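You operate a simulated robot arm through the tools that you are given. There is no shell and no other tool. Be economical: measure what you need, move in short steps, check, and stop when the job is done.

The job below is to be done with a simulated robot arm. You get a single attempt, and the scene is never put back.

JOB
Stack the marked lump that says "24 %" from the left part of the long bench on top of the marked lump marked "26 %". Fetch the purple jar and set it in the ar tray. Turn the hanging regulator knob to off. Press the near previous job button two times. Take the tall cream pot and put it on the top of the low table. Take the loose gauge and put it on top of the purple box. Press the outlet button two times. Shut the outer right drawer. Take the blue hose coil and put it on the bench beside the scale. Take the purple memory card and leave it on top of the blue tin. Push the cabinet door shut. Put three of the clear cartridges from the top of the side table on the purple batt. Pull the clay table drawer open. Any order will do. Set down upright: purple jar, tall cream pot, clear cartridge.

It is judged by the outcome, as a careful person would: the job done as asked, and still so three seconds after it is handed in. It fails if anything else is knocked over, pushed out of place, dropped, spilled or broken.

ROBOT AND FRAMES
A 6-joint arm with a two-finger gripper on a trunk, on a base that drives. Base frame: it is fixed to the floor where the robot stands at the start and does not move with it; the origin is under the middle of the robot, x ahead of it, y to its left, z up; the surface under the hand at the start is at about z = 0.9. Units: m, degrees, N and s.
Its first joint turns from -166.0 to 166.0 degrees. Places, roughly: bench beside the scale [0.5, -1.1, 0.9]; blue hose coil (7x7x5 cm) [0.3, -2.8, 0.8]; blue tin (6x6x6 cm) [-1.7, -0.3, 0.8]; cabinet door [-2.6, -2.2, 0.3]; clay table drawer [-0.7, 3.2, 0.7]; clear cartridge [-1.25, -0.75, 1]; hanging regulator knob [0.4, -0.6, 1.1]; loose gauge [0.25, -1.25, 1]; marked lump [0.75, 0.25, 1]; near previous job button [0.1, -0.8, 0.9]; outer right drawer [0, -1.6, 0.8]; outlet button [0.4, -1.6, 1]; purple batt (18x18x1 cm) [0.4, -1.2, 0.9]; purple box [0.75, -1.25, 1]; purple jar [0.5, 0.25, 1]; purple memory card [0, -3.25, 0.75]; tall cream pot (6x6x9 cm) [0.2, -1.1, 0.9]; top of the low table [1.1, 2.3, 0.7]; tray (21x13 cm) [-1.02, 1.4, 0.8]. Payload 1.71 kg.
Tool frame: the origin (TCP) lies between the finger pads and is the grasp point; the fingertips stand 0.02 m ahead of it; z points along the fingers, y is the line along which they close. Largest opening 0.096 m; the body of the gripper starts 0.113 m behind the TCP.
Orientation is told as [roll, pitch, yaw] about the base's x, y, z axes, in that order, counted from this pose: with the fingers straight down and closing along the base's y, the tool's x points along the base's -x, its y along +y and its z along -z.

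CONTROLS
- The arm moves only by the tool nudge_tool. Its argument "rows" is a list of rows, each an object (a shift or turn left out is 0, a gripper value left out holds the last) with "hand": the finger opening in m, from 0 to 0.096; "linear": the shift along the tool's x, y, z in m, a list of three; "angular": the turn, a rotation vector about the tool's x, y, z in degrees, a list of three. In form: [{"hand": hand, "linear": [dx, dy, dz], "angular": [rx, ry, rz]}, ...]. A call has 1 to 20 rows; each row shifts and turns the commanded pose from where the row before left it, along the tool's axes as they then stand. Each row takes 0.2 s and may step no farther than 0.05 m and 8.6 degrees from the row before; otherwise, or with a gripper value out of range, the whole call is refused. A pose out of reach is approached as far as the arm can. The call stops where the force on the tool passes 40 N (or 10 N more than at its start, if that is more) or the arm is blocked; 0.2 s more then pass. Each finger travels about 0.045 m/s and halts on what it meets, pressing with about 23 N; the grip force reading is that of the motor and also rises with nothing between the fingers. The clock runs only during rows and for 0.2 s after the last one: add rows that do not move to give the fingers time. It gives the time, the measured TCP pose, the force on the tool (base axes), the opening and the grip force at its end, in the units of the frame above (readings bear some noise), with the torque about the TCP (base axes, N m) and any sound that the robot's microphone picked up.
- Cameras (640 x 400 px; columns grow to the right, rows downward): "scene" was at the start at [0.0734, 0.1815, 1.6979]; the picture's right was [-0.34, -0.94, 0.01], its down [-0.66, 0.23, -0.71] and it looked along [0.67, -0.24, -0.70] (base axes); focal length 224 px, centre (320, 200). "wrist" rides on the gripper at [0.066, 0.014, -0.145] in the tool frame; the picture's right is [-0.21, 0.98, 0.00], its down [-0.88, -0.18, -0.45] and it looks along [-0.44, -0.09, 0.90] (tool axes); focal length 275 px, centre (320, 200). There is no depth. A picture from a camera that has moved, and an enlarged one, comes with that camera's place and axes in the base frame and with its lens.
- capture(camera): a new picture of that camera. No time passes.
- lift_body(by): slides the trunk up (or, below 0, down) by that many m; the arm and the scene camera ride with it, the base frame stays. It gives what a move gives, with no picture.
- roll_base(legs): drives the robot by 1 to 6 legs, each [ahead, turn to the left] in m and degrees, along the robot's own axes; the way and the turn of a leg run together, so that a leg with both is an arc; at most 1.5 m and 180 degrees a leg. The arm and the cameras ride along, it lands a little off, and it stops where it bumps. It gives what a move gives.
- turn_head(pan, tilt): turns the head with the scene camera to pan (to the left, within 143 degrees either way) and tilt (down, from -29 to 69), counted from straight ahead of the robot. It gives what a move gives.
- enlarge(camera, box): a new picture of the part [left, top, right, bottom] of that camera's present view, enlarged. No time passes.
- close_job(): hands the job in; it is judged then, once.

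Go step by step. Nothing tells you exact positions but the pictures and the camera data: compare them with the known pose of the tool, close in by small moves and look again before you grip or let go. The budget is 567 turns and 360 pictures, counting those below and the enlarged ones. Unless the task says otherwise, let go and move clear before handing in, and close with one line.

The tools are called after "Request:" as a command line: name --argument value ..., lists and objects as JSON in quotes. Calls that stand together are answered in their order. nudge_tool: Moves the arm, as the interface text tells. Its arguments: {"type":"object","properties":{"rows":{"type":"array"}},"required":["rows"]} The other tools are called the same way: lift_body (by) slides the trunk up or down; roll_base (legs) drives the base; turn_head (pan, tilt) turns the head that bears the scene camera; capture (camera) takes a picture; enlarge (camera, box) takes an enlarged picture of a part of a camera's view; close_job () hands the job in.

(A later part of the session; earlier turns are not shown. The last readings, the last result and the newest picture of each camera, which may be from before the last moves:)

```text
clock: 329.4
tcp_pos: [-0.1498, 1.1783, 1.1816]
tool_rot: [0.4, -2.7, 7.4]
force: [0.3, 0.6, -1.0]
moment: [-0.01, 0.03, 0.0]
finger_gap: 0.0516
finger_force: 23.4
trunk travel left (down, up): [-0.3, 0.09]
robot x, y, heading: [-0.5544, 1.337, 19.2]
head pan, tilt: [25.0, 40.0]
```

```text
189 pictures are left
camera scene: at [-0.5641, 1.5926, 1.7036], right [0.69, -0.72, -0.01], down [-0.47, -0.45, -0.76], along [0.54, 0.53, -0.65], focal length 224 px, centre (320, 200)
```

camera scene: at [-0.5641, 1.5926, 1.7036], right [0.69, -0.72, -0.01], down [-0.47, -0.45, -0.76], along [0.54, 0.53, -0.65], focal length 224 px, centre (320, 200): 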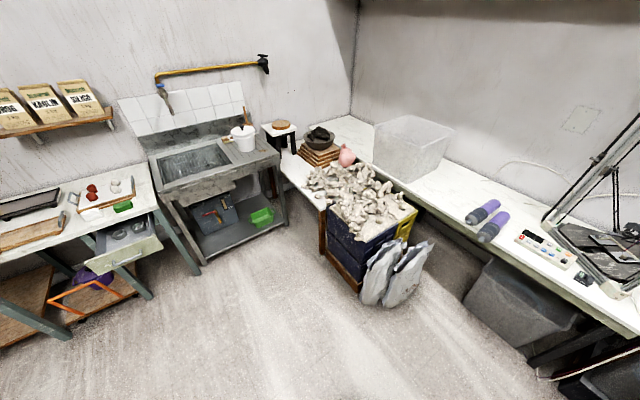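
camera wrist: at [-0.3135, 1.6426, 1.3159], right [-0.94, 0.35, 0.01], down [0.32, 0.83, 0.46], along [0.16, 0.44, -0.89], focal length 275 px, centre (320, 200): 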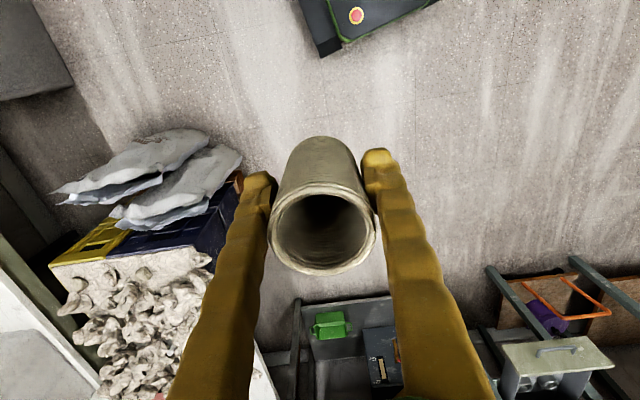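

I was blocked while turning, perhaps grazing the cart; I check the cart and zoom into the low bench.

Request:
enlarge --camera "scene" --box '[360, 100, 580, 280]'

Request:
turn_head --pan 130 --tilt 60

Request:
capture --camera "scene"

```text
2.22 times, centred on (470, 190) of scene
camera zoom: at [-0.5641, 1.5926, 1.7036], right [0.69, -0.72, -0.01], down [-0.47, -0.45, -0.76], along [0.54, 0.53, -0.65], focal length 498 px, centre (-13, 222)
```

zoom: 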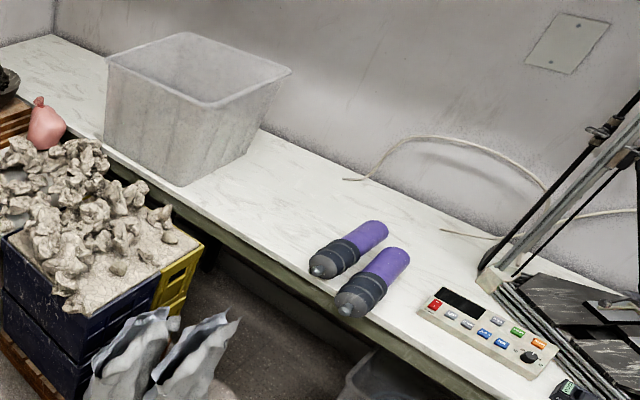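

```text
clock: 331.2
tcp_pos: [-0.1495, 1.1765, 1.1808]
tool_rot: [0.4, -2.8, 7.5]
force: [-0.2, -0.4, -1.5]
moment: [0.02, 0.05, -0.02]
finger_gap: 0.0512
finger_force: 22.9
trunk travel left (down, up): [-0.3, 0.09]
robot x, y, heading: [-0.5559, 1.3371, 18.9]
head pan, tilt: [130.0, 60.0]
```

```text
187 pictures are left
camera scene: at [-0.6834, 1.5677, 1.6787], right [0.51, 0.86, -0.01], down [0.73, -0.45, -0.51], along [-0.44, 0.25, -0.86], focal length 224 px, centre (320, 200)
```

scene: 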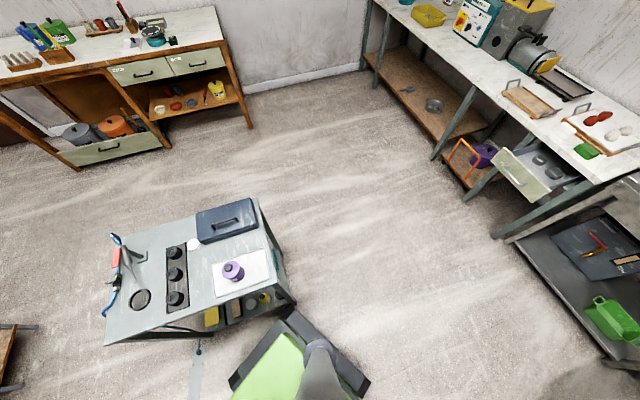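

The jar is still standing and the cart unmoved. I pull straight ahead, away from it, then approach the low bench.

Request:
roll_base --legs '[[0.3, 0], [0, -15], [0.3, 0]]'

Request:
turn_head --pan 25 --tilt 45

Request:
capture --camera "scene"

```text
clock: 337.2
tcp_pos: [0.3746, 1.1962, 1.1811]
tool_rot: [0.3, -2.8, -7.4]
force: [0.2, -0.5, -1.3]
moment: [-0.01, 0.01, -0.01]
finger_gap: 0.0512
finger_force: 23.0
trunk travel left (down, up): [-0.3, 0.09]
robot x, y, heading: [0.0282, 1.4524, 3.8]
head pan, tilt: [130.0, 60.0]
```

```text
clock: 339.0
tcp_pos: [0.364, 1.1946, 1.185]
tool_rot: [0.5, -3.5, -7.5]
force: [0.0, 0.1, -1.4]
moment: [0.02, 0.09, -0.01]
finger_gap: 0.0512
finger_force: 22.9
trunk travel left (down, up): [-0.3, 0.09]
robot x, y, heading: [0.0288, 1.4514, 4.3]
head pan, tilt: [25.0, 45.0]
```

```text
186 pictures are left
camera scene: at [0.0801, 1.7023, 1.6964], right [0.49, -0.87, -0.01], down [-0.63, -0.35, -0.7], along [0.61, 0.34, -0.72], focal length 224 px, centre (320, 200)
```

scene: 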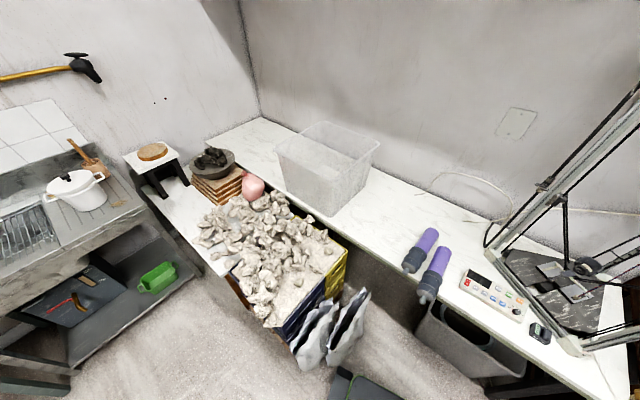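

A free spot on the low table at ≈(0.88, 1.80) between the tub and the purple rolls. I carry the pot over it.

Request:
nudge_tool --rows '[{"angular": [0, 3, 0]}, {"linear": [-0.027, 0.0415, 0]}, {"linear": [-0.027, 0.0415, 0]}, {"linear": [-0.027, 0.0415, 0]}, {"linear": [-0.027, 0.0415, 0]}, {"linear": [-0.027, 0.0415, 0]}, {"linear": [-0.027, 0.0415, 0]}, {"linear": [-0.027, 0.0415, 0]}, {"linear": [-0.027, 0.0415, 0]}, {"linear": [-0.027, 0.0415, 0]}, {"linear": [-0.027, 0.0415, 0]}, {"linear": [-0.027, 0.0415, 0]}, {"linear": [-0.027, 0.0415, 0]}, {"linear": [-0.027, 0.0415, 0]}, {"linear": [-0.027, 0.0415, 0]}, {"linear": [-0.027, 0.0415, 0]}, {"linear": [-0.027, 0.0415, 0]}, {}]'

Request:
capture --camera "wrist"

Request:
capture --camera "scene"

```text
clock: 342.8
tcp_pos: [0.8774, 1.7969, 1.1937]
tool_rot: [0.5, -0.4, -7.6]
force: [0.9, 0.6, -2.9]
moment: [-0.06, 0.07, -0.01]
finger_gap: 0.0515
finger_force: 23.1
trunk travel left (down, up): [-0.3, 0.09]
robot x, y, heading: [0.0256, 1.4532, 4.3]
head pan, tilt: [25.0, 45.0]
```

```text
185 pictures are left
camera wrist: at [0.8126, 1.8183, 1.3389], right [0.33, 0.94, 0.01], down [0.84, -0.3, 0.45], along [0.43, -0.14, -0.89], focal length 275 px, centre (320, 200)
```

wrist: 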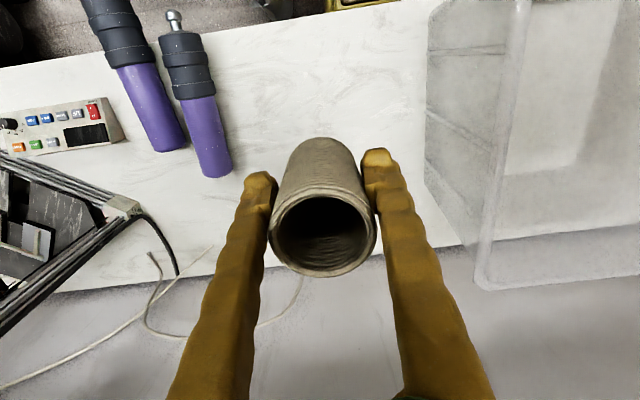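

```text
184 pictures are left
camera scene: at [0.0814, 1.7035, 1.6962], right [0.49, -0.87, -0.01], down [-0.63, -0.35, -0.7], along [0.61, 0.34, -0.72], focal length 224 px, centre (320, 200)
```

scene: 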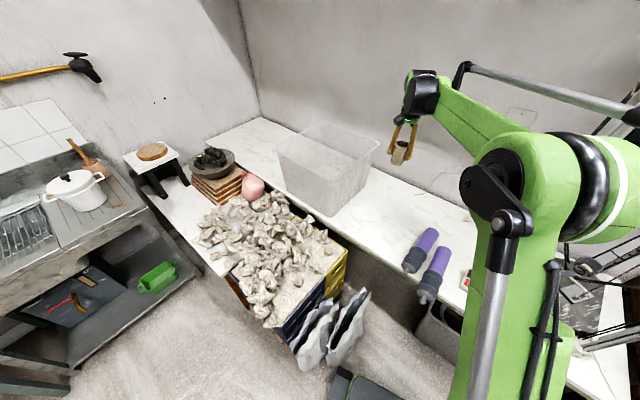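

The spot below is clear table. I descend.

Request:
nudge_tool --rows '[{"linear": [0, 0, 0.05]}, {"linear": [0, 0, 0.05]}, {"linear": [0, 0, 0.05]}, {"linear": [0, 0, 0.05]}, {"linear": [0, 0, 0.05]}, {"linear": [0, 0, 0.05]}, {"linear": [0, 0, 0.05]}, {"linear": [0, 0, 0.03]}, {}]'

Request:
enlarge --camera "scene" --box '[330, 140, 470, 250]'

Request:
capture --camera "wrist"

```text
clock: 344.8
tcp_pos: [0.8829, 1.7962, 0.8155]
tool_rot: [0.5, -0.5, -7.5]
force: [0.0, 0.1, -1.5]
moment: [-0.01, 0.02, -0.01]
finger_gap: 0.0512
finger_force: 23.0
trunk travel left (down, up): [-0.3, 0.09]
robot x, y, heading: [0.0282, 1.4546, 3.9]
head pan, tilt: [25.0, 45.0]
```

```text
3.64 times, centred on (400, 195) of scene
camera zoom: at [0.081, 1.7027, 1.6964], right [0.49, -0.87, -0.01], down [-0.63, -0.35, -0.7], along [0.61, 0.34, -0.72], focal length 815 px, centre (29, 218)
```

zoom: 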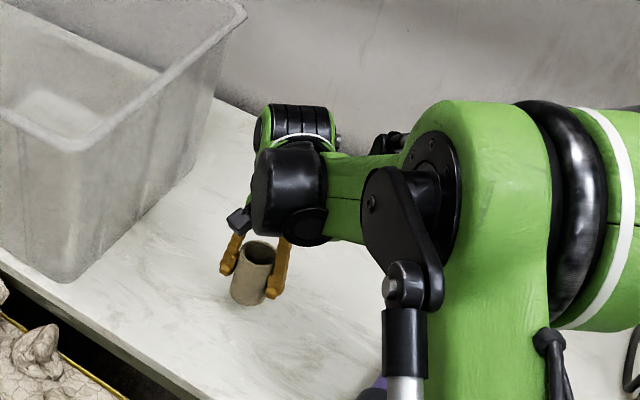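

```text
182 pictures are left
camera wrist: at [0.817, 1.8174, 0.9593], right [0.33, 0.94, 0.01], down [0.84, -0.3, 0.45], along [0.43, -0.14, -0.89], focal length 275 px, centre (320, 200)
```

wrist: 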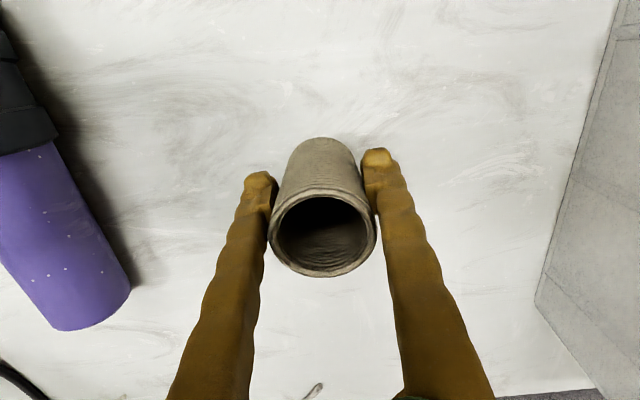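

Request:
nudge_tool --rows '[{"linear": [0, 0, 0.008]}, {"linear": [0, 0, 0.006]}, {}]'

Request:
nudge_tool --rows '[{"linear": [0, 0, 0.006]}, {"linear": [0, 0, 0.006]}, {}]'

Request:
enlarge --camera "scene" --box '[370, 180, 430, 230]'

```text
clock: 345.6
tcp_pos: [0.8815, 1.7988, 0.8019]
tool_rot: [0.4, -0.5, -7.6]
force: [0.3, -0.2, -0.9]
moment: [0.0, -0.02, -0.02]
finger_gap: 0.0515
finger_force: 22.4
trunk travel left (down, up): [-0.3, 0.09]
robot x, y, heading: [0.0232, 1.4523, 4.0]
head pan, tilt: [25.0, 45.0]
```

```text
clock: 346.4
tcp_pos: [0.8814, 1.7986, 0.7909]
tool_rot: [0.4, -0.6, -7.5]
force: [-0.6, 0.1, -1.0]
moment: [0.01, 0.0, 0.02]
finger_gap: 0.0514
finger_force: 23.1
trunk travel left (down, up): [-0.3, 0.09]
robot x, y, heading: [0.0268, 1.4562, 4.3]
head pan, tilt: [25.0, 45.0]
```

```text
8.00 times, centred on (400, 205) of scene
camera zoom: at [0.0809, 1.7026, 1.6963], right [0.49, -0.87, -0.01], down [-0.63, -0.35, -0.7], along [0.61, 0.34, -0.72], focal length 1794 px, centre (-320, 160)
```

zoom: 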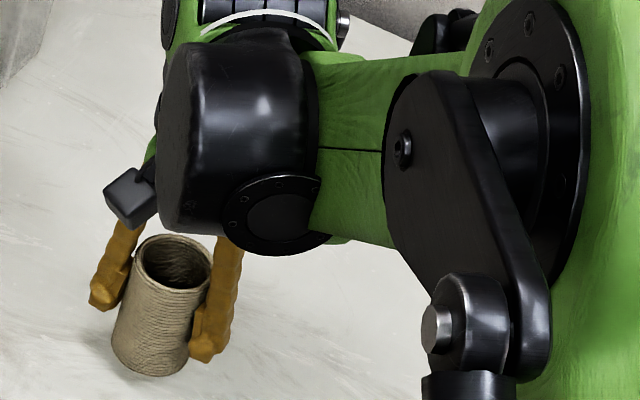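

Request:
nudge_tool --rows '[{"linear": [0, 0, 0.006]}, {"linear": [0, 0, 0.006]}, {}]'

Request:
nudge_tool --rows '[{"linear": [0, 0, 0.006]}, {"linear": [0, 0, 0.006]}, {}]'

Request:
nudge_tool --rows '[{"linear": [0, 0, 0.005]}, {}]'

```text
clock: 347.2
tcp_pos: [0.8816, 1.8003, 0.7775]
tool_rot: [0.5, -0.5, -7.5]
force: [0.1, 0.5, -1.4]
moment: [-0.01, 0.01, 0.02]
finger_gap: 0.0512
finger_force: 22.7
trunk travel left (down, up): [-0.3, 0.09]
robot x, y, heading: [0.0272, 1.4556, 4.4]
head pan, tilt: [25.0, 45.0]
```

```text
clock: 348.0
tcp_pos: [0.8803, 1.7997, 0.7665]
tool_rot: [0.6, -0.5, -7.4]
force: [4.1, 8.1, 27.1]
moment: [-0.07, 0.08, 0.02]
finger_gap: 0.0517
finger_force: 23.3
trunk travel left (down, up): [-0.3, 0.09]
robot x, y, heading: [0.0277, 1.4524, 4.0]
head pan, tilt: [25.0, 45.0]
```

```text
clock: 348.6
tcp_pos: [0.8817, 1.8001, 0.7581]
tool_rot: [0.4, -0.5, -7.5]
force: [-0.5, 0.2, -1.5]
moment: [0.0, 0.01, 0.01]
finger_gap: 0.0516
finger_force: 23.1
trunk travel left (down, up): [-0.3, 0.09]
robot x, y, heading: [0.0278, 1.4522, 4.1]
head pan, tilt: [25.0, 45.0]
```

Request:
enlarge --camera "scene" --box '[370, 180, 430, 230]'

Request:
capture --camera "wrist"

```text
8.00 times, centred on (400, 205) of scene
camera zoom: at [0.0809, 1.7026, 1.6961], right [0.49, -0.87, -0.01], down [-0.63, -0.35, -0.7], along [0.61, 0.34, -0.72], focal length 1794 px, centre (-320, 160)
```

zoom: 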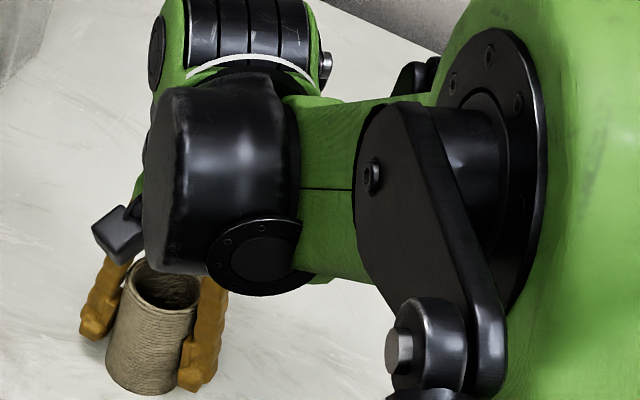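

```text
179 pictures are left
camera wrist: at [0.8157, 1.8207, 0.9026], right [0.33, 0.94, 0.01], down [0.84, -0.3, 0.45], along [0.43, -0.14, -0.89], focal length 275 px, centre (320, 200)
```

wrist: 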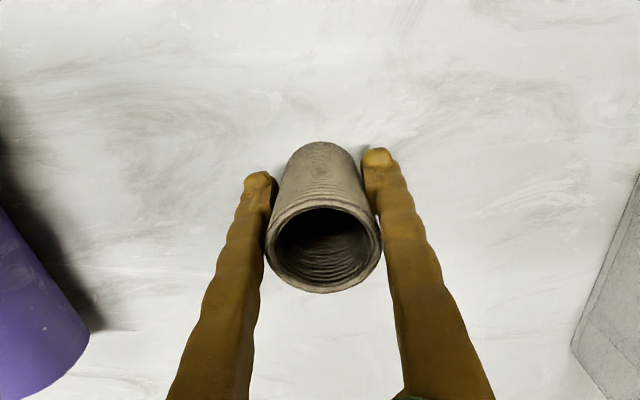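

The pot is standing on the table (it slid in the grip). I open and rise.

Request:
nudge_tool --rows '[{"hand": 0.065}, {"hand": 0.08}, {}, {}]'

Request:
nudge_tool --rows '[{"linear": [0, 0, -0.04]}, {"linear": [0, 0, -0.05]}, {"linear": [0, 0, -0.05]}, {"linear": [0, 0, -0.05]}, {"linear": [0, 0, -0.05]}, {"linear": [0, 0, -0.05]}, {"linear": [0, 0, -0.05]}, {"linear": [0, 0, -0.05]}, {"linear": [0.04, -0.02, 0]}, {"linear": [0.04, -0.02, 0]}, {"linear": [0.04, -0.02, 0]}, {"linear": [0.04, -0.02, 0]}, {"linear": [0.04, -0.02, 0]}, {"linear": [0.04, -0.02, 0]}, {"linear": [0.04, -0.02, 0]}, {"linear": [0.04, -0.02, 0]}, {"linear": [0.04, -0.02, 0]}, {"linear": [0.04, -0.02, 0]}, {}]'

Request:
enlarge --camera "scene" --box '[320, 140, 480, 260]'

```text
clock: 349.6
tcp_pos: [0.8807, 1.7998, 0.7587]
tool_rot: [0.6, -0.5, -7.5]
force: [-0.4, -0.5, 0.0]
moment: [-0.04, 0.02, -0.01]
finger_gap: 0.0802
finger_force: 0.1
trunk travel left (down, up): [-0.3, 0.09]
robot x, y, heading: [0.0285, 1.4501, 4.1]
head pan, tilt: [25.0, 45.0]
```

```text
clock: 353.6
tcp_pos: [0.4559, 1.6541, 1.1456]
tool_rot: [0.5, -0.4, -7.5]
force: [0.9, 0.4, 0.6]
moment: [0.01, 0.03, -0.02]
finger_gap: 0.0801
finger_force: 0.1
trunk travel left (down, up): [-0.3, 0.09]
robot x, y, heading: [0.0304, 1.4542, 4.1]
head pan, tilt: [25.0, 45.0]
```

```text
3.33 times, centred on (400, 200) of scene
camera zoom: at [0.0818, 1.7021, 1.6964], right [0.49, -0.87, -0.01], down [-0.63, -0.34, -0.7], along [0.61, 0.34, -0.72], focal length 747 px, centre (53, 200)
```

zoom: 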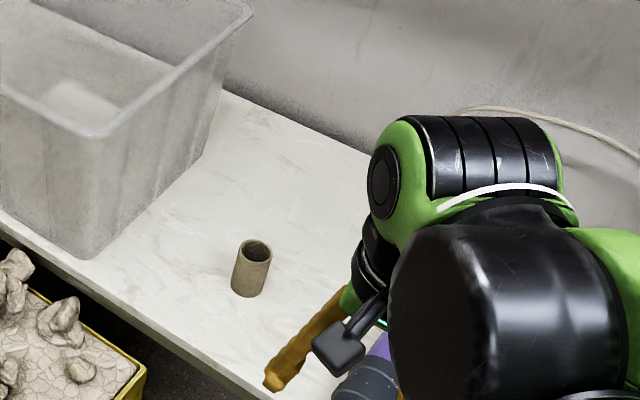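

Pot is upright on the low table. Now I head back to a station between the side table and the scale bench for the cartridges.

Request:
roll_base --legs '[[-0.45, 0], [0, -94], [1.2, 0], [1.15, 0]]'

Request:
turn_head --pan -70 --tilt 40

Request:
capture --camera "scene"

```text
clock: 378.9
tcp_pos: [-0.4033, -1.365, 1.1454]
tool_rot: [0.5, -0.5, -105.0]
force: [-0.5, -0.2, -0.3]
moment: [0.01, -0.02, 0.0]
finger_gap: 0.0801
finger_force: 0.0
trunk travel left (down, up): [-0.3, 0.09]
robot x, y, heading: [-0.5424, -0.9156, -93.3]
head pan, tilt: [25.0, 45.0]
```

```text
clock: 380.6
tcp_pos: [-0.4025, -1.3485, 1.1516]
tool_rot: [0.7, -1.3, -105.0]
force: [0.4, -0.4, 1.2]
moment: [-0.04, -0.04, 0.02]
finger_gap: 0.08
finger_force: 0.1
trunk travel left (down, up): [-0.3, 0.09]
robot x, y, heading: [-0.5429, -0.9166, -93.4]
head pan, tilt: [-70.0, 40.0]
```

```text
177 pictures are left
camera scene: at [-0.4164, -0.9432, 1.7044], right [-0.29, 0.96, 0.01], down [0.62, 0.19, -0.76], along [-0.73, -0.21, -0.65], focal length 224 px, centre (320, 200)
```

scene: 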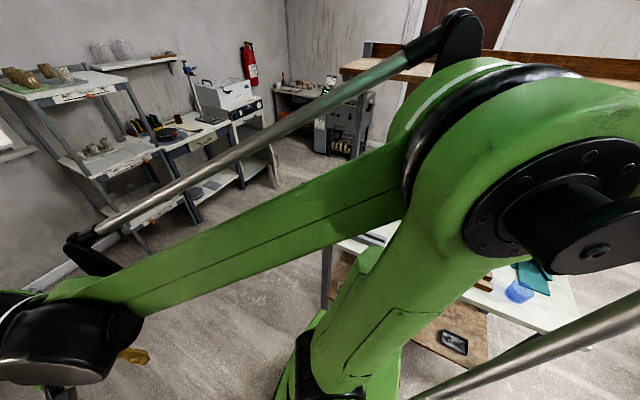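

The arm blocks the head's view, so I swing the arm over to the side table and use the wrist camera.

Request:
nudge_tool --rows '[{"linear": [0, 0, -0.05]}, {"linear": [0, 0, -0.05]}, {"linear": [-0.006, -0.0443, -0.01]}, {"linear": [-0.006, -0.0443, -0.01]}, {"linear": [-0.006, -0.0443, 0], "angular": [0, 0, 8]}, {"linear": [0.0, -0.0443, 0], "angular": [0, 0, 8]}, {"linear": [0.005, -0.0443, 0], "angular": [0, 0, 8]}, {"linear": [0.0, -0.0443, 0], "angular": [0, 0, 8]}, {"linear": [0.0, -0.0443, 0], "angular": [0, 0, 8]}, {"linear": [0.0, -0.0443, 0], "angular": [0, 0, 8]}, {"linear": [0.0, -0.0443, 0], "angular": [0, 0, 8]}, {"angular": [0, 0, 8]}, {"angular": [0, 0, 8]}, {}]'

Request:
capture --camera "wrist"

Request:
capture --camera "scene"

```text
clock: 383.6
tcp_pos: [-0.7232, -1.1483, 1.264]
tool_rot: [1.5, 0.2, -177.2]
force: [0.1, 0.4, -0.3]
moment: [0.0, -0.02, -0.01]
finger_gap: 0.08
finger_force: 0.1
trunk travel left (down, up): [-0.3, 0.09]
robot x, y, heading: [-0.5442, -0.9131, -93.4]
head pan, tilt: [-70.0, 40.0]
```

```text
176 pictures are left
camera wrist: at [-0.6576, -1.1562, 1.4091], right [-0.16, -0.99, 0.02], down [-0.89, 0.15, 0.44], along [-0.43, 0.05, -0.9], focal length 275 px, centre (320, 200)
```

wrist: 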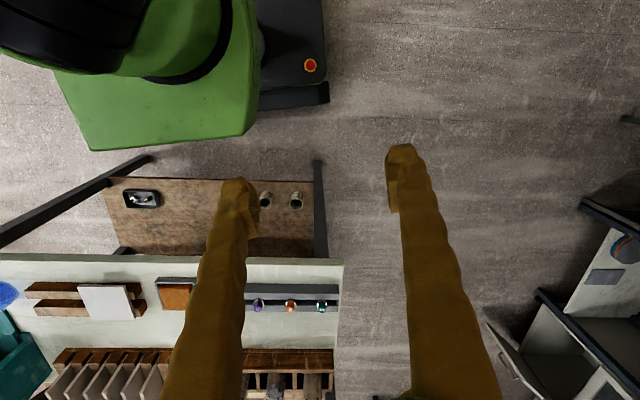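

```text
175 pictures are left
camera scene: at [-0.417, -0.9485, 1.7043], right [-0.29, 0.96, 0.01], down [0.62, 0.2, -0.76], along [-0.73, -0.21, -0.65], focal length 224 px, centre (320, 200)
```

scene: 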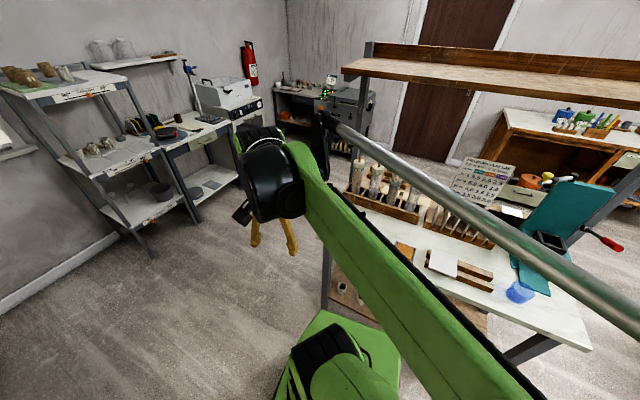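

Request:
enlarge --camera "scene" --box '[320, 130, 560, 320]'

Request:
enlarge --camera "scene" --box '[335, 145, 445, 225]'

```text
2.11 times, centred on (440, 225) of scene
camera zoom: at [-0.417, -0.9485, 1.7043], right [-0.29, 0.96, 0.01], down [0.62, 0.2, -0.76], along [-0.73, -0.21, -0.65], focal length 472 px, centre (67, 147)
```

zoom: 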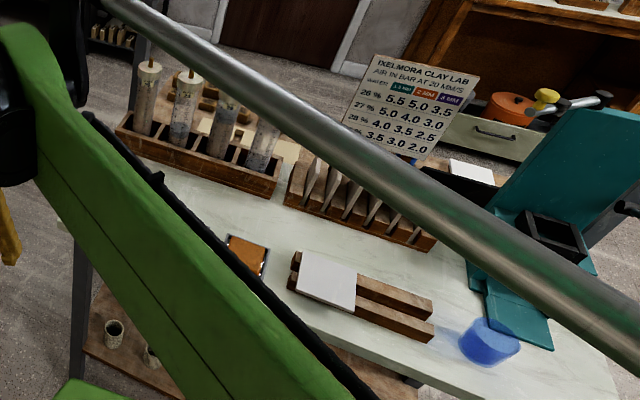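

```text
5.00 times, centred on (390, 185) of scene
camera zoom: at [-0.417, -0.9485, 1.7043], right [-0.29, 0.96, 0.01], down [0.62, 0.2, -0.76], along [-0.73, -0.21, -0.65], focal length 1121 px, centre (-30, 275)
```

zoom: 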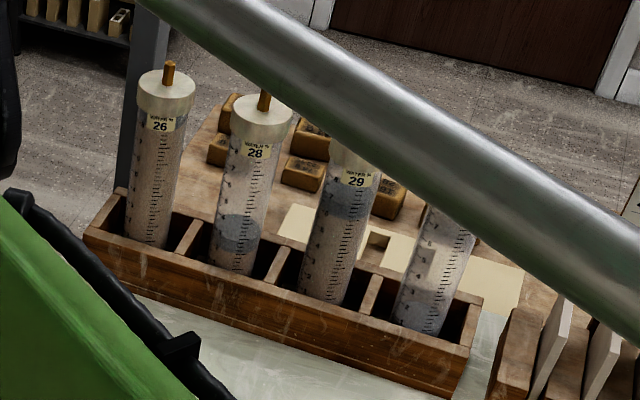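

The side table has a rack of four clear cartridges. I shift the base slightly so both the rack and the purple disc are in reach.

Request:
roll_base --legs '[[0, 72], [0.1, 0], [0, -70]]'

Request:
nudge_tool --rows '[{"linear": [-0.03, -0.03, -0.02]}, {"linear": [-0.03, -0.035, -0.02]}, {"linear": [-0.03, -0.035, 0]}, {"linear": [-0.03, -0.035, 0]}, {"linear": [-0.03, -0.035, 0]}, {"linear": [-0.03, -0.035, 0]}, {}]'

Request:
capture --camera "wrist"

Request:
capture --camera "scene"

```text
clock: 394.3
tcp_pos: [-0.6199, -1.1902, 1.2646]
tool_rot: [1.6, 0.2, -174.5]
force: [0.5, -0.7, 0.0]
moment: [0.1, -0.01, -0.01]
finger_gap: 0.0799
finger_force: 0.0
trunk travel left (down, up): [-0.3, 0.09]
robot x, y, heading: [-0.4484, -0.9525, -91.0]
head pan, tilt: [-70.0, 40.0]
```

```text
refused: row 2 steps farther than a row can; nothing moved
```

```text
172 pictures are left
camera wrist: at [-0.5547, -1.1926, 1.4103], right [-0.11, -0.99, 0.03], down [-0.89, 0.11, 0.44], along [-0.44, 0.02, -0.9], focal length 275 px, centre (320, 200)
```

wrist: 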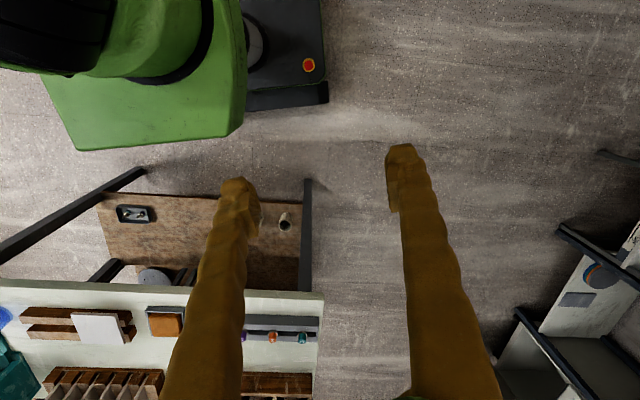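

```text
171 pictures are left
camera scene: at [-0.3215, -0.9276, 1.7043], right [-0.33, 0.94, -0.01], down [0.61, 0.2, -0.77], along [-0.72, -0.26, -0.64], focal length 224 px, centre (320, 200)
```

scene: 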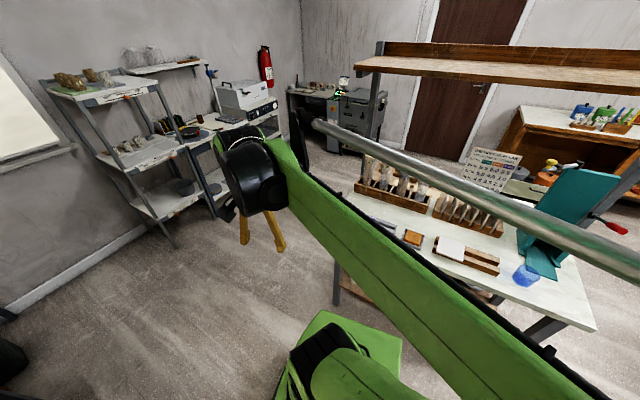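

Request:
nudge_tool --rows '[{"linear": [-0.0352, -0.0292, -0.001]}, {"linear": [-0.0352, -0.0292, -0.001]}, {"linear": [-0.0352, -0.0292, -0.001]}, {"linear": [-0.0352, -0.0292, -0.001]}, {"linear": [-0.0352, -0.0292, -0.001]}, {"linear": [-0.0352, -0.0292, -0.001]}, {"linear": [-0.0352, -0.0292, -0.001]}, {"linear": [-0.0352, -0.0292, -0.001]}, {"linear": [-0.0352, -0.0292, -0.001]}, {"linear": [-0.0352, -0.0292, -0.001]}, {"linear": [-0.0352, -0.0292, -0.001]}, {"linear": [-0.0352, -0.0292, 0]}, {"linear": [-0.0352, -0.0292, 0]}, {"linear": [-0.0352, -0.0292, 0]}, {}]'

Request:
capture --camera "wrist"

Request:
capture --camera "scene"

```text
clock: 395.2
tcp_pos: [-0.694, -1.195, 1.2614]
tool_rot: [0.7, 0.3, -159.2]
force: [0.2, 0.0, 0.7]
moment: [-0.07, 0.03, 0.0]
finger_gap: 0.0801
finger_force: 0.2
trunk travel left (down, up): [-0.3, 0.09]
robot x, y, heading: [-0.4517, -0.952, -90.8]
head pan, tilt: [-70.0, 40.0]
stopped in row 4: the arm was blocked; the commanded pose is now the measured one
```

```text
170 pictures are left
camera wrist: at [-0.6299, -1.1838, 1.4053], right [0.16, -0.99, 0.01], down [-0.89, -0.14, 0.44], along [-0.43, -0.08, -0.9], focal length 275 px, centre (320, 200)
```

wrist: 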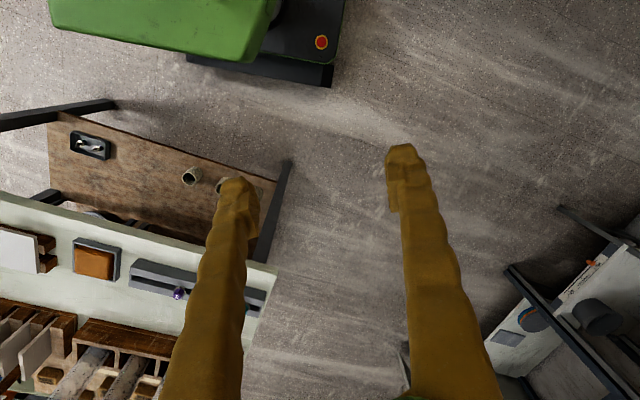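

```text
169 pictures are left
camera scene: at [-0.3214, -0.9796, 1.7043], right [-0.33, 0.94, 0.01], down [0.61, 0.22, -0.76], along [-0.72, -0.24, -0.65], focal length 224 px, centre (320, 200)
```

scene: 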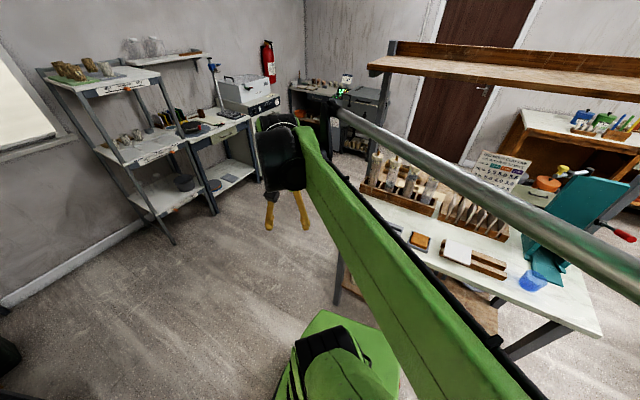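

The arm was blocked folding in close. I extend outward first, then swing toward the rack.

Request:
nudge_tool --rows '[{"linear": [-0.039, 0.0175, 0]}, {"linear": [-0.039, 0.0175, 0]}, {"linear": [-0.039, 0.0175, 0]}, {"linear": [-0.039, 0.0175, 0]}, {"linear": [-0.039, 0.0175, 0]}, {"linear": [-0.039, 0.0175, 0]}, {"linear": [-0.006, -0.0432, 0]}, {"linear": [-0.006, -0.0432, 0]}, {"linear": [-0.006, -0.0432, 0]}, {"linear": [-0.006, -0.0432, 0]}, {"linear": [-0.006, -0.0432, 0]}, {"linear": [-0.006, -0.0432, 0]}, {"linear": [-0.006, -0.0432, 0]}, {"linear": [-0.006, -0.0432, 0]}, {"linear": [-0.006, -0.0432, 0]}, {"linear": [-0.006, -0.0432, 0]}, {}]'

Request:
capture --camera "scene"

```text
clock: 398.8
tcp_pos: [-1.0751, -0.9615, 1.2474]
tool_rot: [0.9, 0.4, -161.3]
force: [0.9, -0.4, 0.6]
moment: [0.05, -0.02, -0.01]
finger_gap: 0.0802
finger_force: 0.1
trunk travel left (down, up): [-0.3, 0.09]
robot x, y, heading: [-0.4495, -0.9517, -90.9]
head pan, tilt: [-70.0, 40.0]
```

```text
168 pictures are left
camera scene: at [-0.3227, -0.9807, 1.7044], right [-0.33, 0.94, 0.01], down [0.61, 0.22, -0.76], along [-0.72, -0.24, -0.65], focal length 224 px, centre (320, 200)
```

scene: 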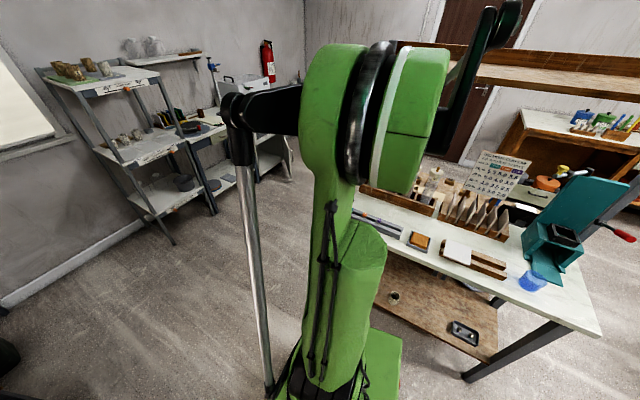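

Request:
capture --camera "wrist"

```text
167 pictures are left
camera wrist: at [-1.0106, -0.9508, 1.3932], right [0.12, -0.99, 0.01], down [-0.89, -0.1, 0.44], along [-0.43, -0.06, -0.9], focal length 275 px, centre (320, 200)
```

wrist: 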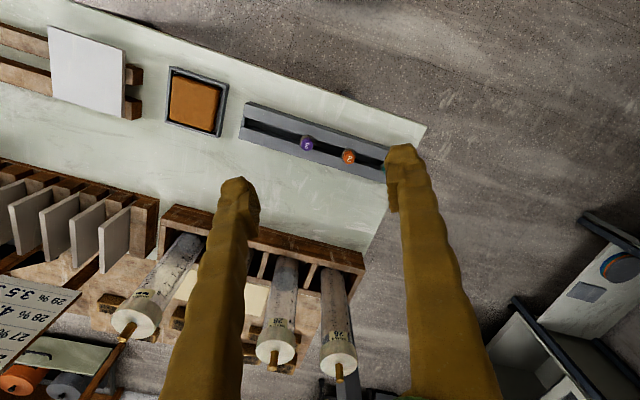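

I'll grip the cartridges with the tool tilted 45°, which avoids the overhead shelf. I set orientation and approach the end one ("26").

Request:
nudge_tool --rows '[{"angular": [0, 0, 5]}, {"angular": [0, 0, 4.7]}, {"angular": [0, -7.5, 0]}, {"angular": [0, -7.5, 0]}, {"angular": [0, -7.5, 0]}, {"angular": [0, -7.5, 0]}, {"angular": [0, -7.5, 0]}, {"angular": [0, -7.5, 0]}, {}]'

Request:
capture --camera "wrist"

```text
clock: 400.8
tcp_pos: [-1.0753, -0.9593, 1.2477]
tool_rot: [1.2, -44.7, -171.9]
force: [0.2, 0.1, -0.7]
moment: [0.03, 0.04, -0.01]
finger_gap: 0.0798
finger_force: 0.1
trunk travel left (down, up): [-0.3, 0.09]
robot x, y, heading: [-0.4536, -0.9527, -90.7]
head pan, tilt: [-70.0, 40.0]
```

```text
166 pictures are left
camera wrist: at [-0.9269, -0.9499, 1.3049], right [0.01, -0.99, 0.16], down [-0.34, 0.15, 0.93], along [-0.94, -0.06, -0.33], focal length 275 px, centre (320, 200)
```

wrist: 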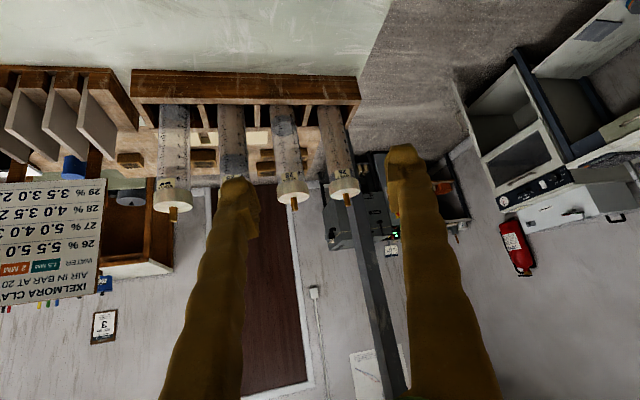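

Request:
nudge_tool --rows '[{"linear": [-0.0138, 0.0037, 0.0399], "hand": 0.075}, {"linear": [-0.0138, 0.0037, 0.0399]}, {"linear": [-0.0138, 0.0037, 0.0399]}, {"linear": [-0.0138, 0.0037, 0.0399]}, {"linear": [-0.0138, 0.0037, 0.0399]}, {"linear": [-0.0138, 0.0037, 0.0399]}, {}]'

Request:
capture --camera "wrist"

Request:
capture --camera "scene"

```text
clock: 402.4
tcp_pos: [-1.2956, -1.0202, 1.1341]
tool_rot: [1.1, -44.5, -171.8]
force: [-0.7, 0.4, 0.1]
moment: [0.02, 0.02, -0.01]
finger_gap: 0.0749
finger_force: 0.0
trunk travel left (down, up): [-0.3, 0.09]
robot x, y, heading: [-0.4493, -0.9541, -91.0]
head pan, tilt: [-70.0, 40.0]
```

```text
165 pictures are left
camera wrist: at [-1.1486, -1.01, 1.1915], right [0.01, -0.99, 0.16], down [-0.34, 0.15, 0.93], along [-0.94, -0.06, -0.33], focal length 275 px, centre (320, 200)
```

wrist: 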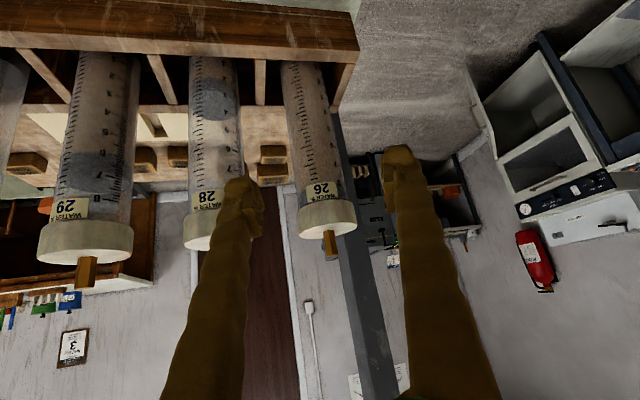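

```text
164 pictures are left
camera scene: at [-0.3234, -0.9798, 1.7044], right [-0.33, 0.94, 0.01], down [0.61, 0.22, -0.76], along [-0.72, -0.24, -0.65], focal length 224 px, centre (320, 200)
```

scene: 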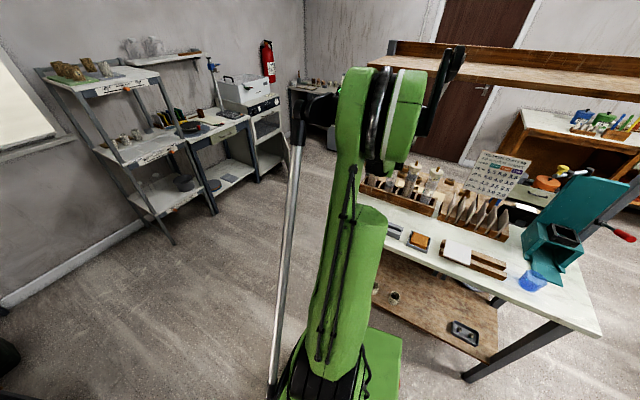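

Request:
nudge_tool --rows '[{"linear": [0, -0.0075, 0.03]}, {"linear": [0, 0, 0.035]}, {"linear": [0, 0, 0.035]}, {}]'

Request:
capture --camera "wrist"

```text
clock: 403.4
tcp_pos: [-1.3648, -1.0212, 1.0629]
tool_rot: [1.1, -44.5, -171.7]
force: [-0.3, 0.4, -0.2]
moment: [-0.01, -0.04, 0.0]
finger_gap: 0.0751
finger_force: 0.1
trunk travel left (down, up): [-0.3, 0.09]
robot x, y, heading: [-0.4491, -0.954, -90.8]
head pan, tilt: [-70.0, 40.0]
```

```text
163 pictures are left
camera wrist: at [-1.2168, -1.0115, 1.1209], right [0.01, -0.99, 0.16], down [-0.34, 0.15, 0.93], along [-0.94, -0.06, -0.33], focal length 275 px, centre (320, 200)
```

wrist: 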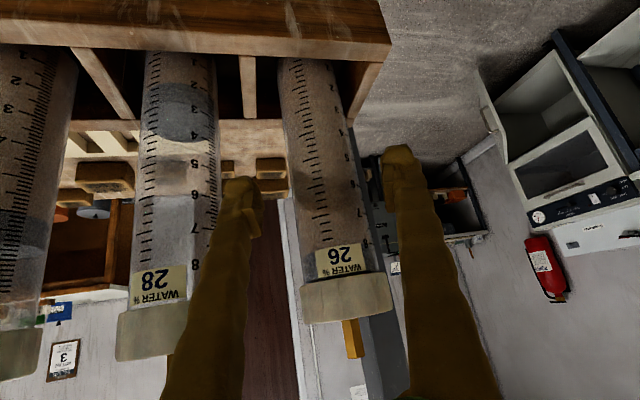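

Request:
nudge_tool --rows '[{"linear": [0, 0, 0.03]}, {"linear": [0, 0, 0.018]}, {}]'

Request:
capture --camera "wrist"

```text
clock: 404.2
tcp_pos: [-1.3993, -1.0285, 1.0303]
tool_rot: [1.1, -44.6, -171.8]
force: [0.5, -1.0, 0.9]
moment: [0.01, 0.0, 0.0]
finger_gap: 0.0751
finger_force: 0.1
trunk travel left (down, up): [-0.3, 0.09]
robot x, y, heading: [-0.4525, -0.9519, -90.9]
head pan, tilt: [-70.0, 40.0]
```

```text
162 pictures are left
camera wrist: at [-1.2514, -1.0184, 1.0872], right [0.01, -0.99, 0.16], down [-0.34, 0.15, 0.93], along [-0.94, -0.06, -0.33], focal length 275 px, centre (320, 200)
```

wrist: 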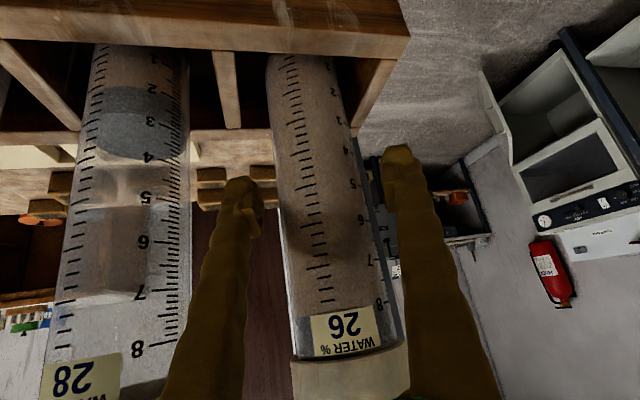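

Request:
nudge_tool --rows '[{"hand": 0.035}, {}, {}, {}, {}]'

Request:
nudge_tool --rows '[{"linear": [-0.0211, 0, -0.0213]}, {"linear": [-0.0211, 0, -0.0213]}, {"linear": [-0.0211, 0, -0.0213]}, {}]'

Request:
capture --camera "wrist"

```text
clock: 405.4
tcp_pos: [-1.3992, -1.0274, 1.0307]
tool_rot: [1.1, -44.6, -171.8]
force: [-1.0, -0.9, 0.2]
moment: [0.05, 0.05, -0.01]
finger_gap: 0.0496
finger_force: 22.9
trunk travel left (down, up): [-0.3, 0.09]
robot x, y, heading: [-0.4515, -0.9527, -90.8]
head pan, tilt: [-70.0, 40.0]
```

```text
clock: 406.4
tcp_pos: [-1.4002, -1.0284, 1.1184]
tool_rot: [1.0, -44.7, -171.8]
force: [1.0, -0.6, -5.9]
moment: [0.02, -0.02, -0.04]
finger_gap: 0.0496
finger_force: 23.2
trunk travel left (down, up): [-0.3, 0.09]
robot x, y, heading: [-0.4494, -0.9473, -91.0]
head pan, tilt: [-70.0, 40.0]
```

```text
161 pictures are left
camera wrist: at [-1.2524, -1.0182, 1.1763], right [0.01, -0.99, 0.16], down [-0.34, 0.15, 0.93], along [-0.94, -0.06, -0.33], focal length 275 px, centre (320, 200)
```

wrist: 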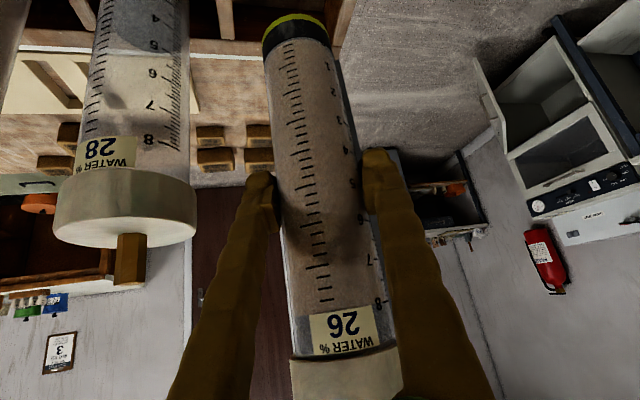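

Lifted cleanly. I raise a bit more, withdraw, and turn the base 180° toward the bench.

Request:
nudge_tool --rows '[{"linear": [-0.0211, 0, -0.0213]}, {"linear": [-0.0211, 0, -0.0213]}, {"linear": [0.034, 0, -0.034]}, {"linear": [0.034, 0, -0.034]}, {"linear": [0.034, 0, -0.034]}, {"linear": [0.034, 0, -0.034]}, {"linear": [0.034, 0, -0.034]}, {"linear": [0.034, 0, -0.034]}, {}]'

Request:
roll_base --legs '[[0, 175]]'

Request:
turn_head --pan -70 --tilt 45

Request:
capture --camera "scene"

Request:
capture --camera "wrist"

```text
clock: 408.4
tcp_pos: [-1.1152, -0.9835, 1.1837]
tool_rot: [1.1, -44.6, -171.8]
force: [-0.2, 0.0, -5.1]
moment: [0.03, 0.02, 0.02]
finger_gap: 0.0494
finger_force: 23.1
trunk travel left (down, up): [-0.3, 0.09]
robot x, y, heading: [-0.4562, -0.9524, -90.7]
head pan, tilt: [-70.0, 40.0]
```

```text
clock: 419.9
tcp_pos: [0.2145, -0.9801, 1.1825]
tool_rot: [1.1, -44.7, 3.1]
force: [0.5, 0.2, -5.6]
moment: [-0.01, 0.02, 0.0]
finger_gap: 0.0489
finger_force: 22.6
trunk travel left (down, up): [-0.3, 0.09]
robot x, y, heading: [-0.448, -0.9533, 84.0]
head pan, tilt: [-70.0, 40.0]
```

```text
clock: 420.6
tcp_pos: [0.2133, -0.9921, 1.1828]
tool_rot: [1.8, -44.7, 2.6]
force: [0.5, 0.7, -6.0]
moment: [-0.04, 0.05, -0.04]
finger_gap: 0.0488
finger_force: 23.4
trunk travel left (down, up): [-0.3, 0.09]
robot x, y, heading: [-0.4454, -0.9514, 83.9]
head pan, tilt: [-70.0, 45.0]
```

```text
160 pictures are left
camera scene: at [-0.576, -0.9128, 1.6971], right [0.24, -0.97, 0.02], down [-0.69, -0.18, -0.7], along [0.68, 0.16, -0.71], focal length 224 px, centre (320, 200)
```

scene: 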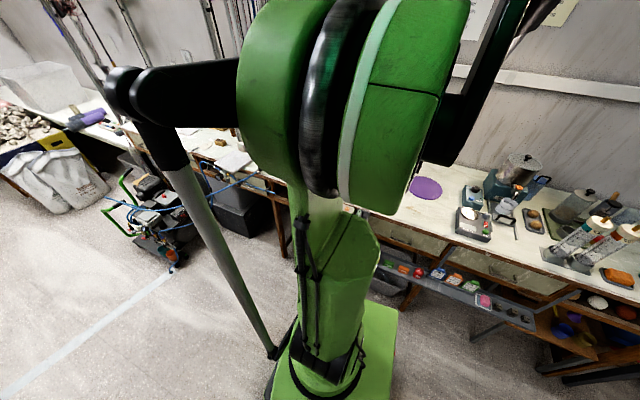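

```text
159 pictures are left
camera wrist: at [0.0628, -0.9891, 1.2401], right [0.08, 0.98, 0.17], down [0.32, -0.19, 0.93], along [0.94, -0.02, -0.33], focal length 275 px, centre (320, 200)
```

wrist: 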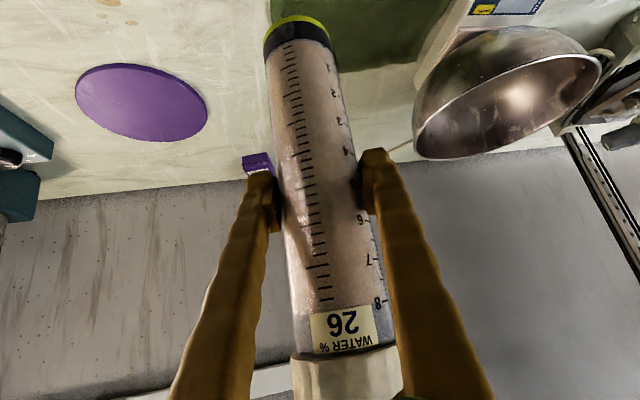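

The disc is at ≈(0.408, -1.243). I'll set this first cartridge at the far part of it.

Request:
nudge_tool --rows '[{"angular": [5, 0, 5.07]}, {"angular": [5, 0, 5.07]}, {"angular": [5, 0, 5.07]}, {"linear": [-0.021, -0.0218, 0.0353]}, {"linear": [-0.021, -0.0218, 0.0353]}, {"linear": [-0.021, -0.0218, 0.0353]}, {"linear": [-0.021, -0.0218, 0.0353]}, {"linear": [-0.021, -0.0218, 0.0353]}, {"linear": [-0.021, -0.0218, 0.0353]}, {"linear": [-0.021, -0.0218, 0.0353]}, {"linear": [-0.021, -0.0218, 0.0353]}, {}]'

Request:
capture --camera "wrist"

Request:
turn_head --pan -110 --tilt 40

Request:
capture --camera "scene"

```text
clock: 423.2
tcp_pos: [0.4612, -1.2678, 1.0908]
tool_rot: [2.8, -43.9, -19.6]
force: [-0.2, 0.3, -5.6]
moment: [-0.05, -0.01, 0.0]
finger_gap: 0.0492
finger_force: 22.8
trunk travel left (down, up): [-0.3, 0.09]
robot x, y, heading: [-0.4505, -0.9513, 84.0]
head pan, tilt: [-70.0, 45.0]
```

```text
158 pictures are left
camera wrist: at [0.323, -1.2129, 1.1496], right [0.43, 0.88, 0.18], down [0.24, -0.31, 0.92], along [0.87, -0.36, -0.35], focal length 275 px, centre (320, 200)
```

wrist: 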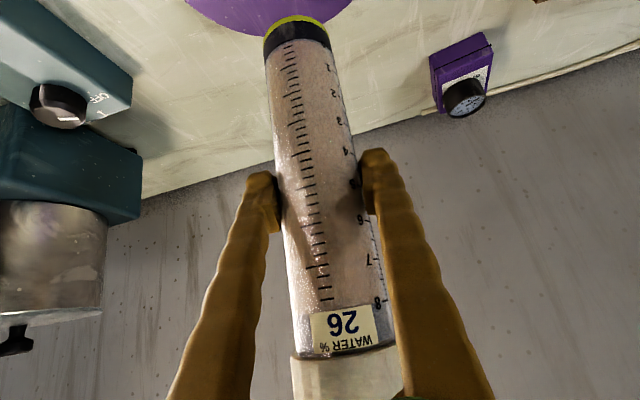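

```text
clock: 424.2
tcp_pos: [0.4598, -1.2689, 1.0925]
tool_rot: [2.9, -44.0, -19.6]
force: [-0.9, -2.5, -6.0]
moment: [0.14, -0.01, 0.17]
finger_gap: 0.0493
finger_force: 23.4
trunk travel left (down, up): [-0.3, 0.09]
robot x, y, heading: [-0.4465, -0.9517, 84.0]
head pan, tilt: [-110.0, 40.0]
```

```text
157 pictures are left
camera scene: at [-0.5849, -1.0298, 1.7032], right [-0.44, -0.9, -0.02], down [-0.58, 0.3, -0.76], along [0.69, -0.33, -0.65], focal length 224 px, centre (320, 200)
```

scene: 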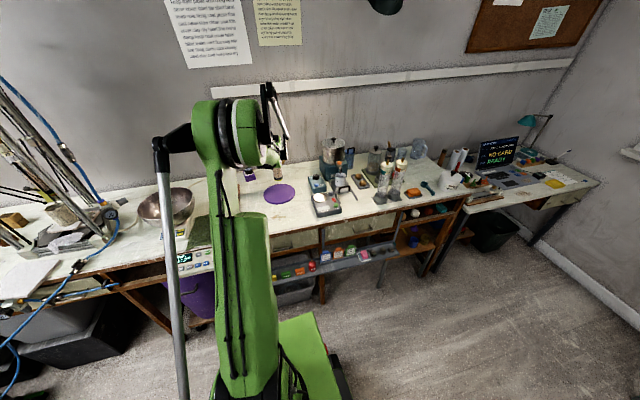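

Request:
nudge_tool --rows '[{"angular": [0.85, 0, -0.84], "linear": [0.005, 0.003, -0.005]}, {"linear": [0.0141, 0, 0.0142]}, {"linear": [0.0141, 0, 0.0142]}, {}]'

Request:
enlarge --camera "scene" --box '[240, 150, 320, 210]'

Request:
capture --camera "wrist"

```text
clock: 425.2
tcp_pos: [0.4554, -1.2543, 1.054]
tool_rot: [0.6, -44.1, -18.0]
force: [-0.4, -0.9, -6.0]
moment: [0.05, 0.02, 0.06]
finger_gap: 0.049
finger_force: 22.6
trunk travel left (down, up): [-0.3, 0.09]
robot x, y, heading: [-0.4466, -0.9517, 84.1]
head pan, tilt: [-110.0, 40.0]
```

```text
6.67 times, centred on (280, 180) of scene
camera zoom: at [-0.5844, -1.0262, 1.7034], right [-0.44, -0.9, -0.02], down [-0.58, 0.29, -0.76], along [0.69, -0.33, -0.65], focal length 1495 px, centre (587, 333)
```

zoom: 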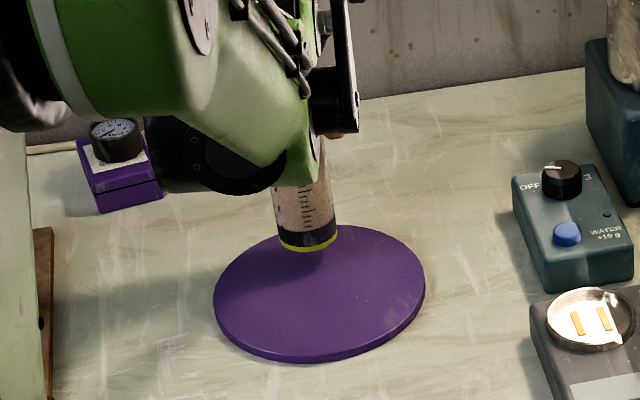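

```text
155 pictures are left
camera wrist: at [0.3175, -1.1972, 1.1121], right [0.44, 0.89, 0.15], down [0.25, -0.28, 0.93], along [0.87, -0.37, -0.34], focal length 275 px, centre (320, 200)
```

wrist: 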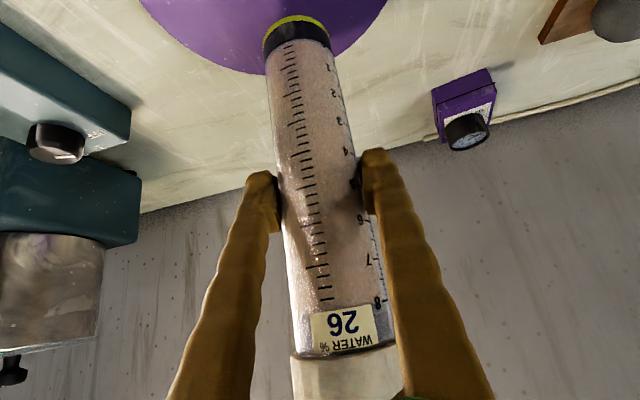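

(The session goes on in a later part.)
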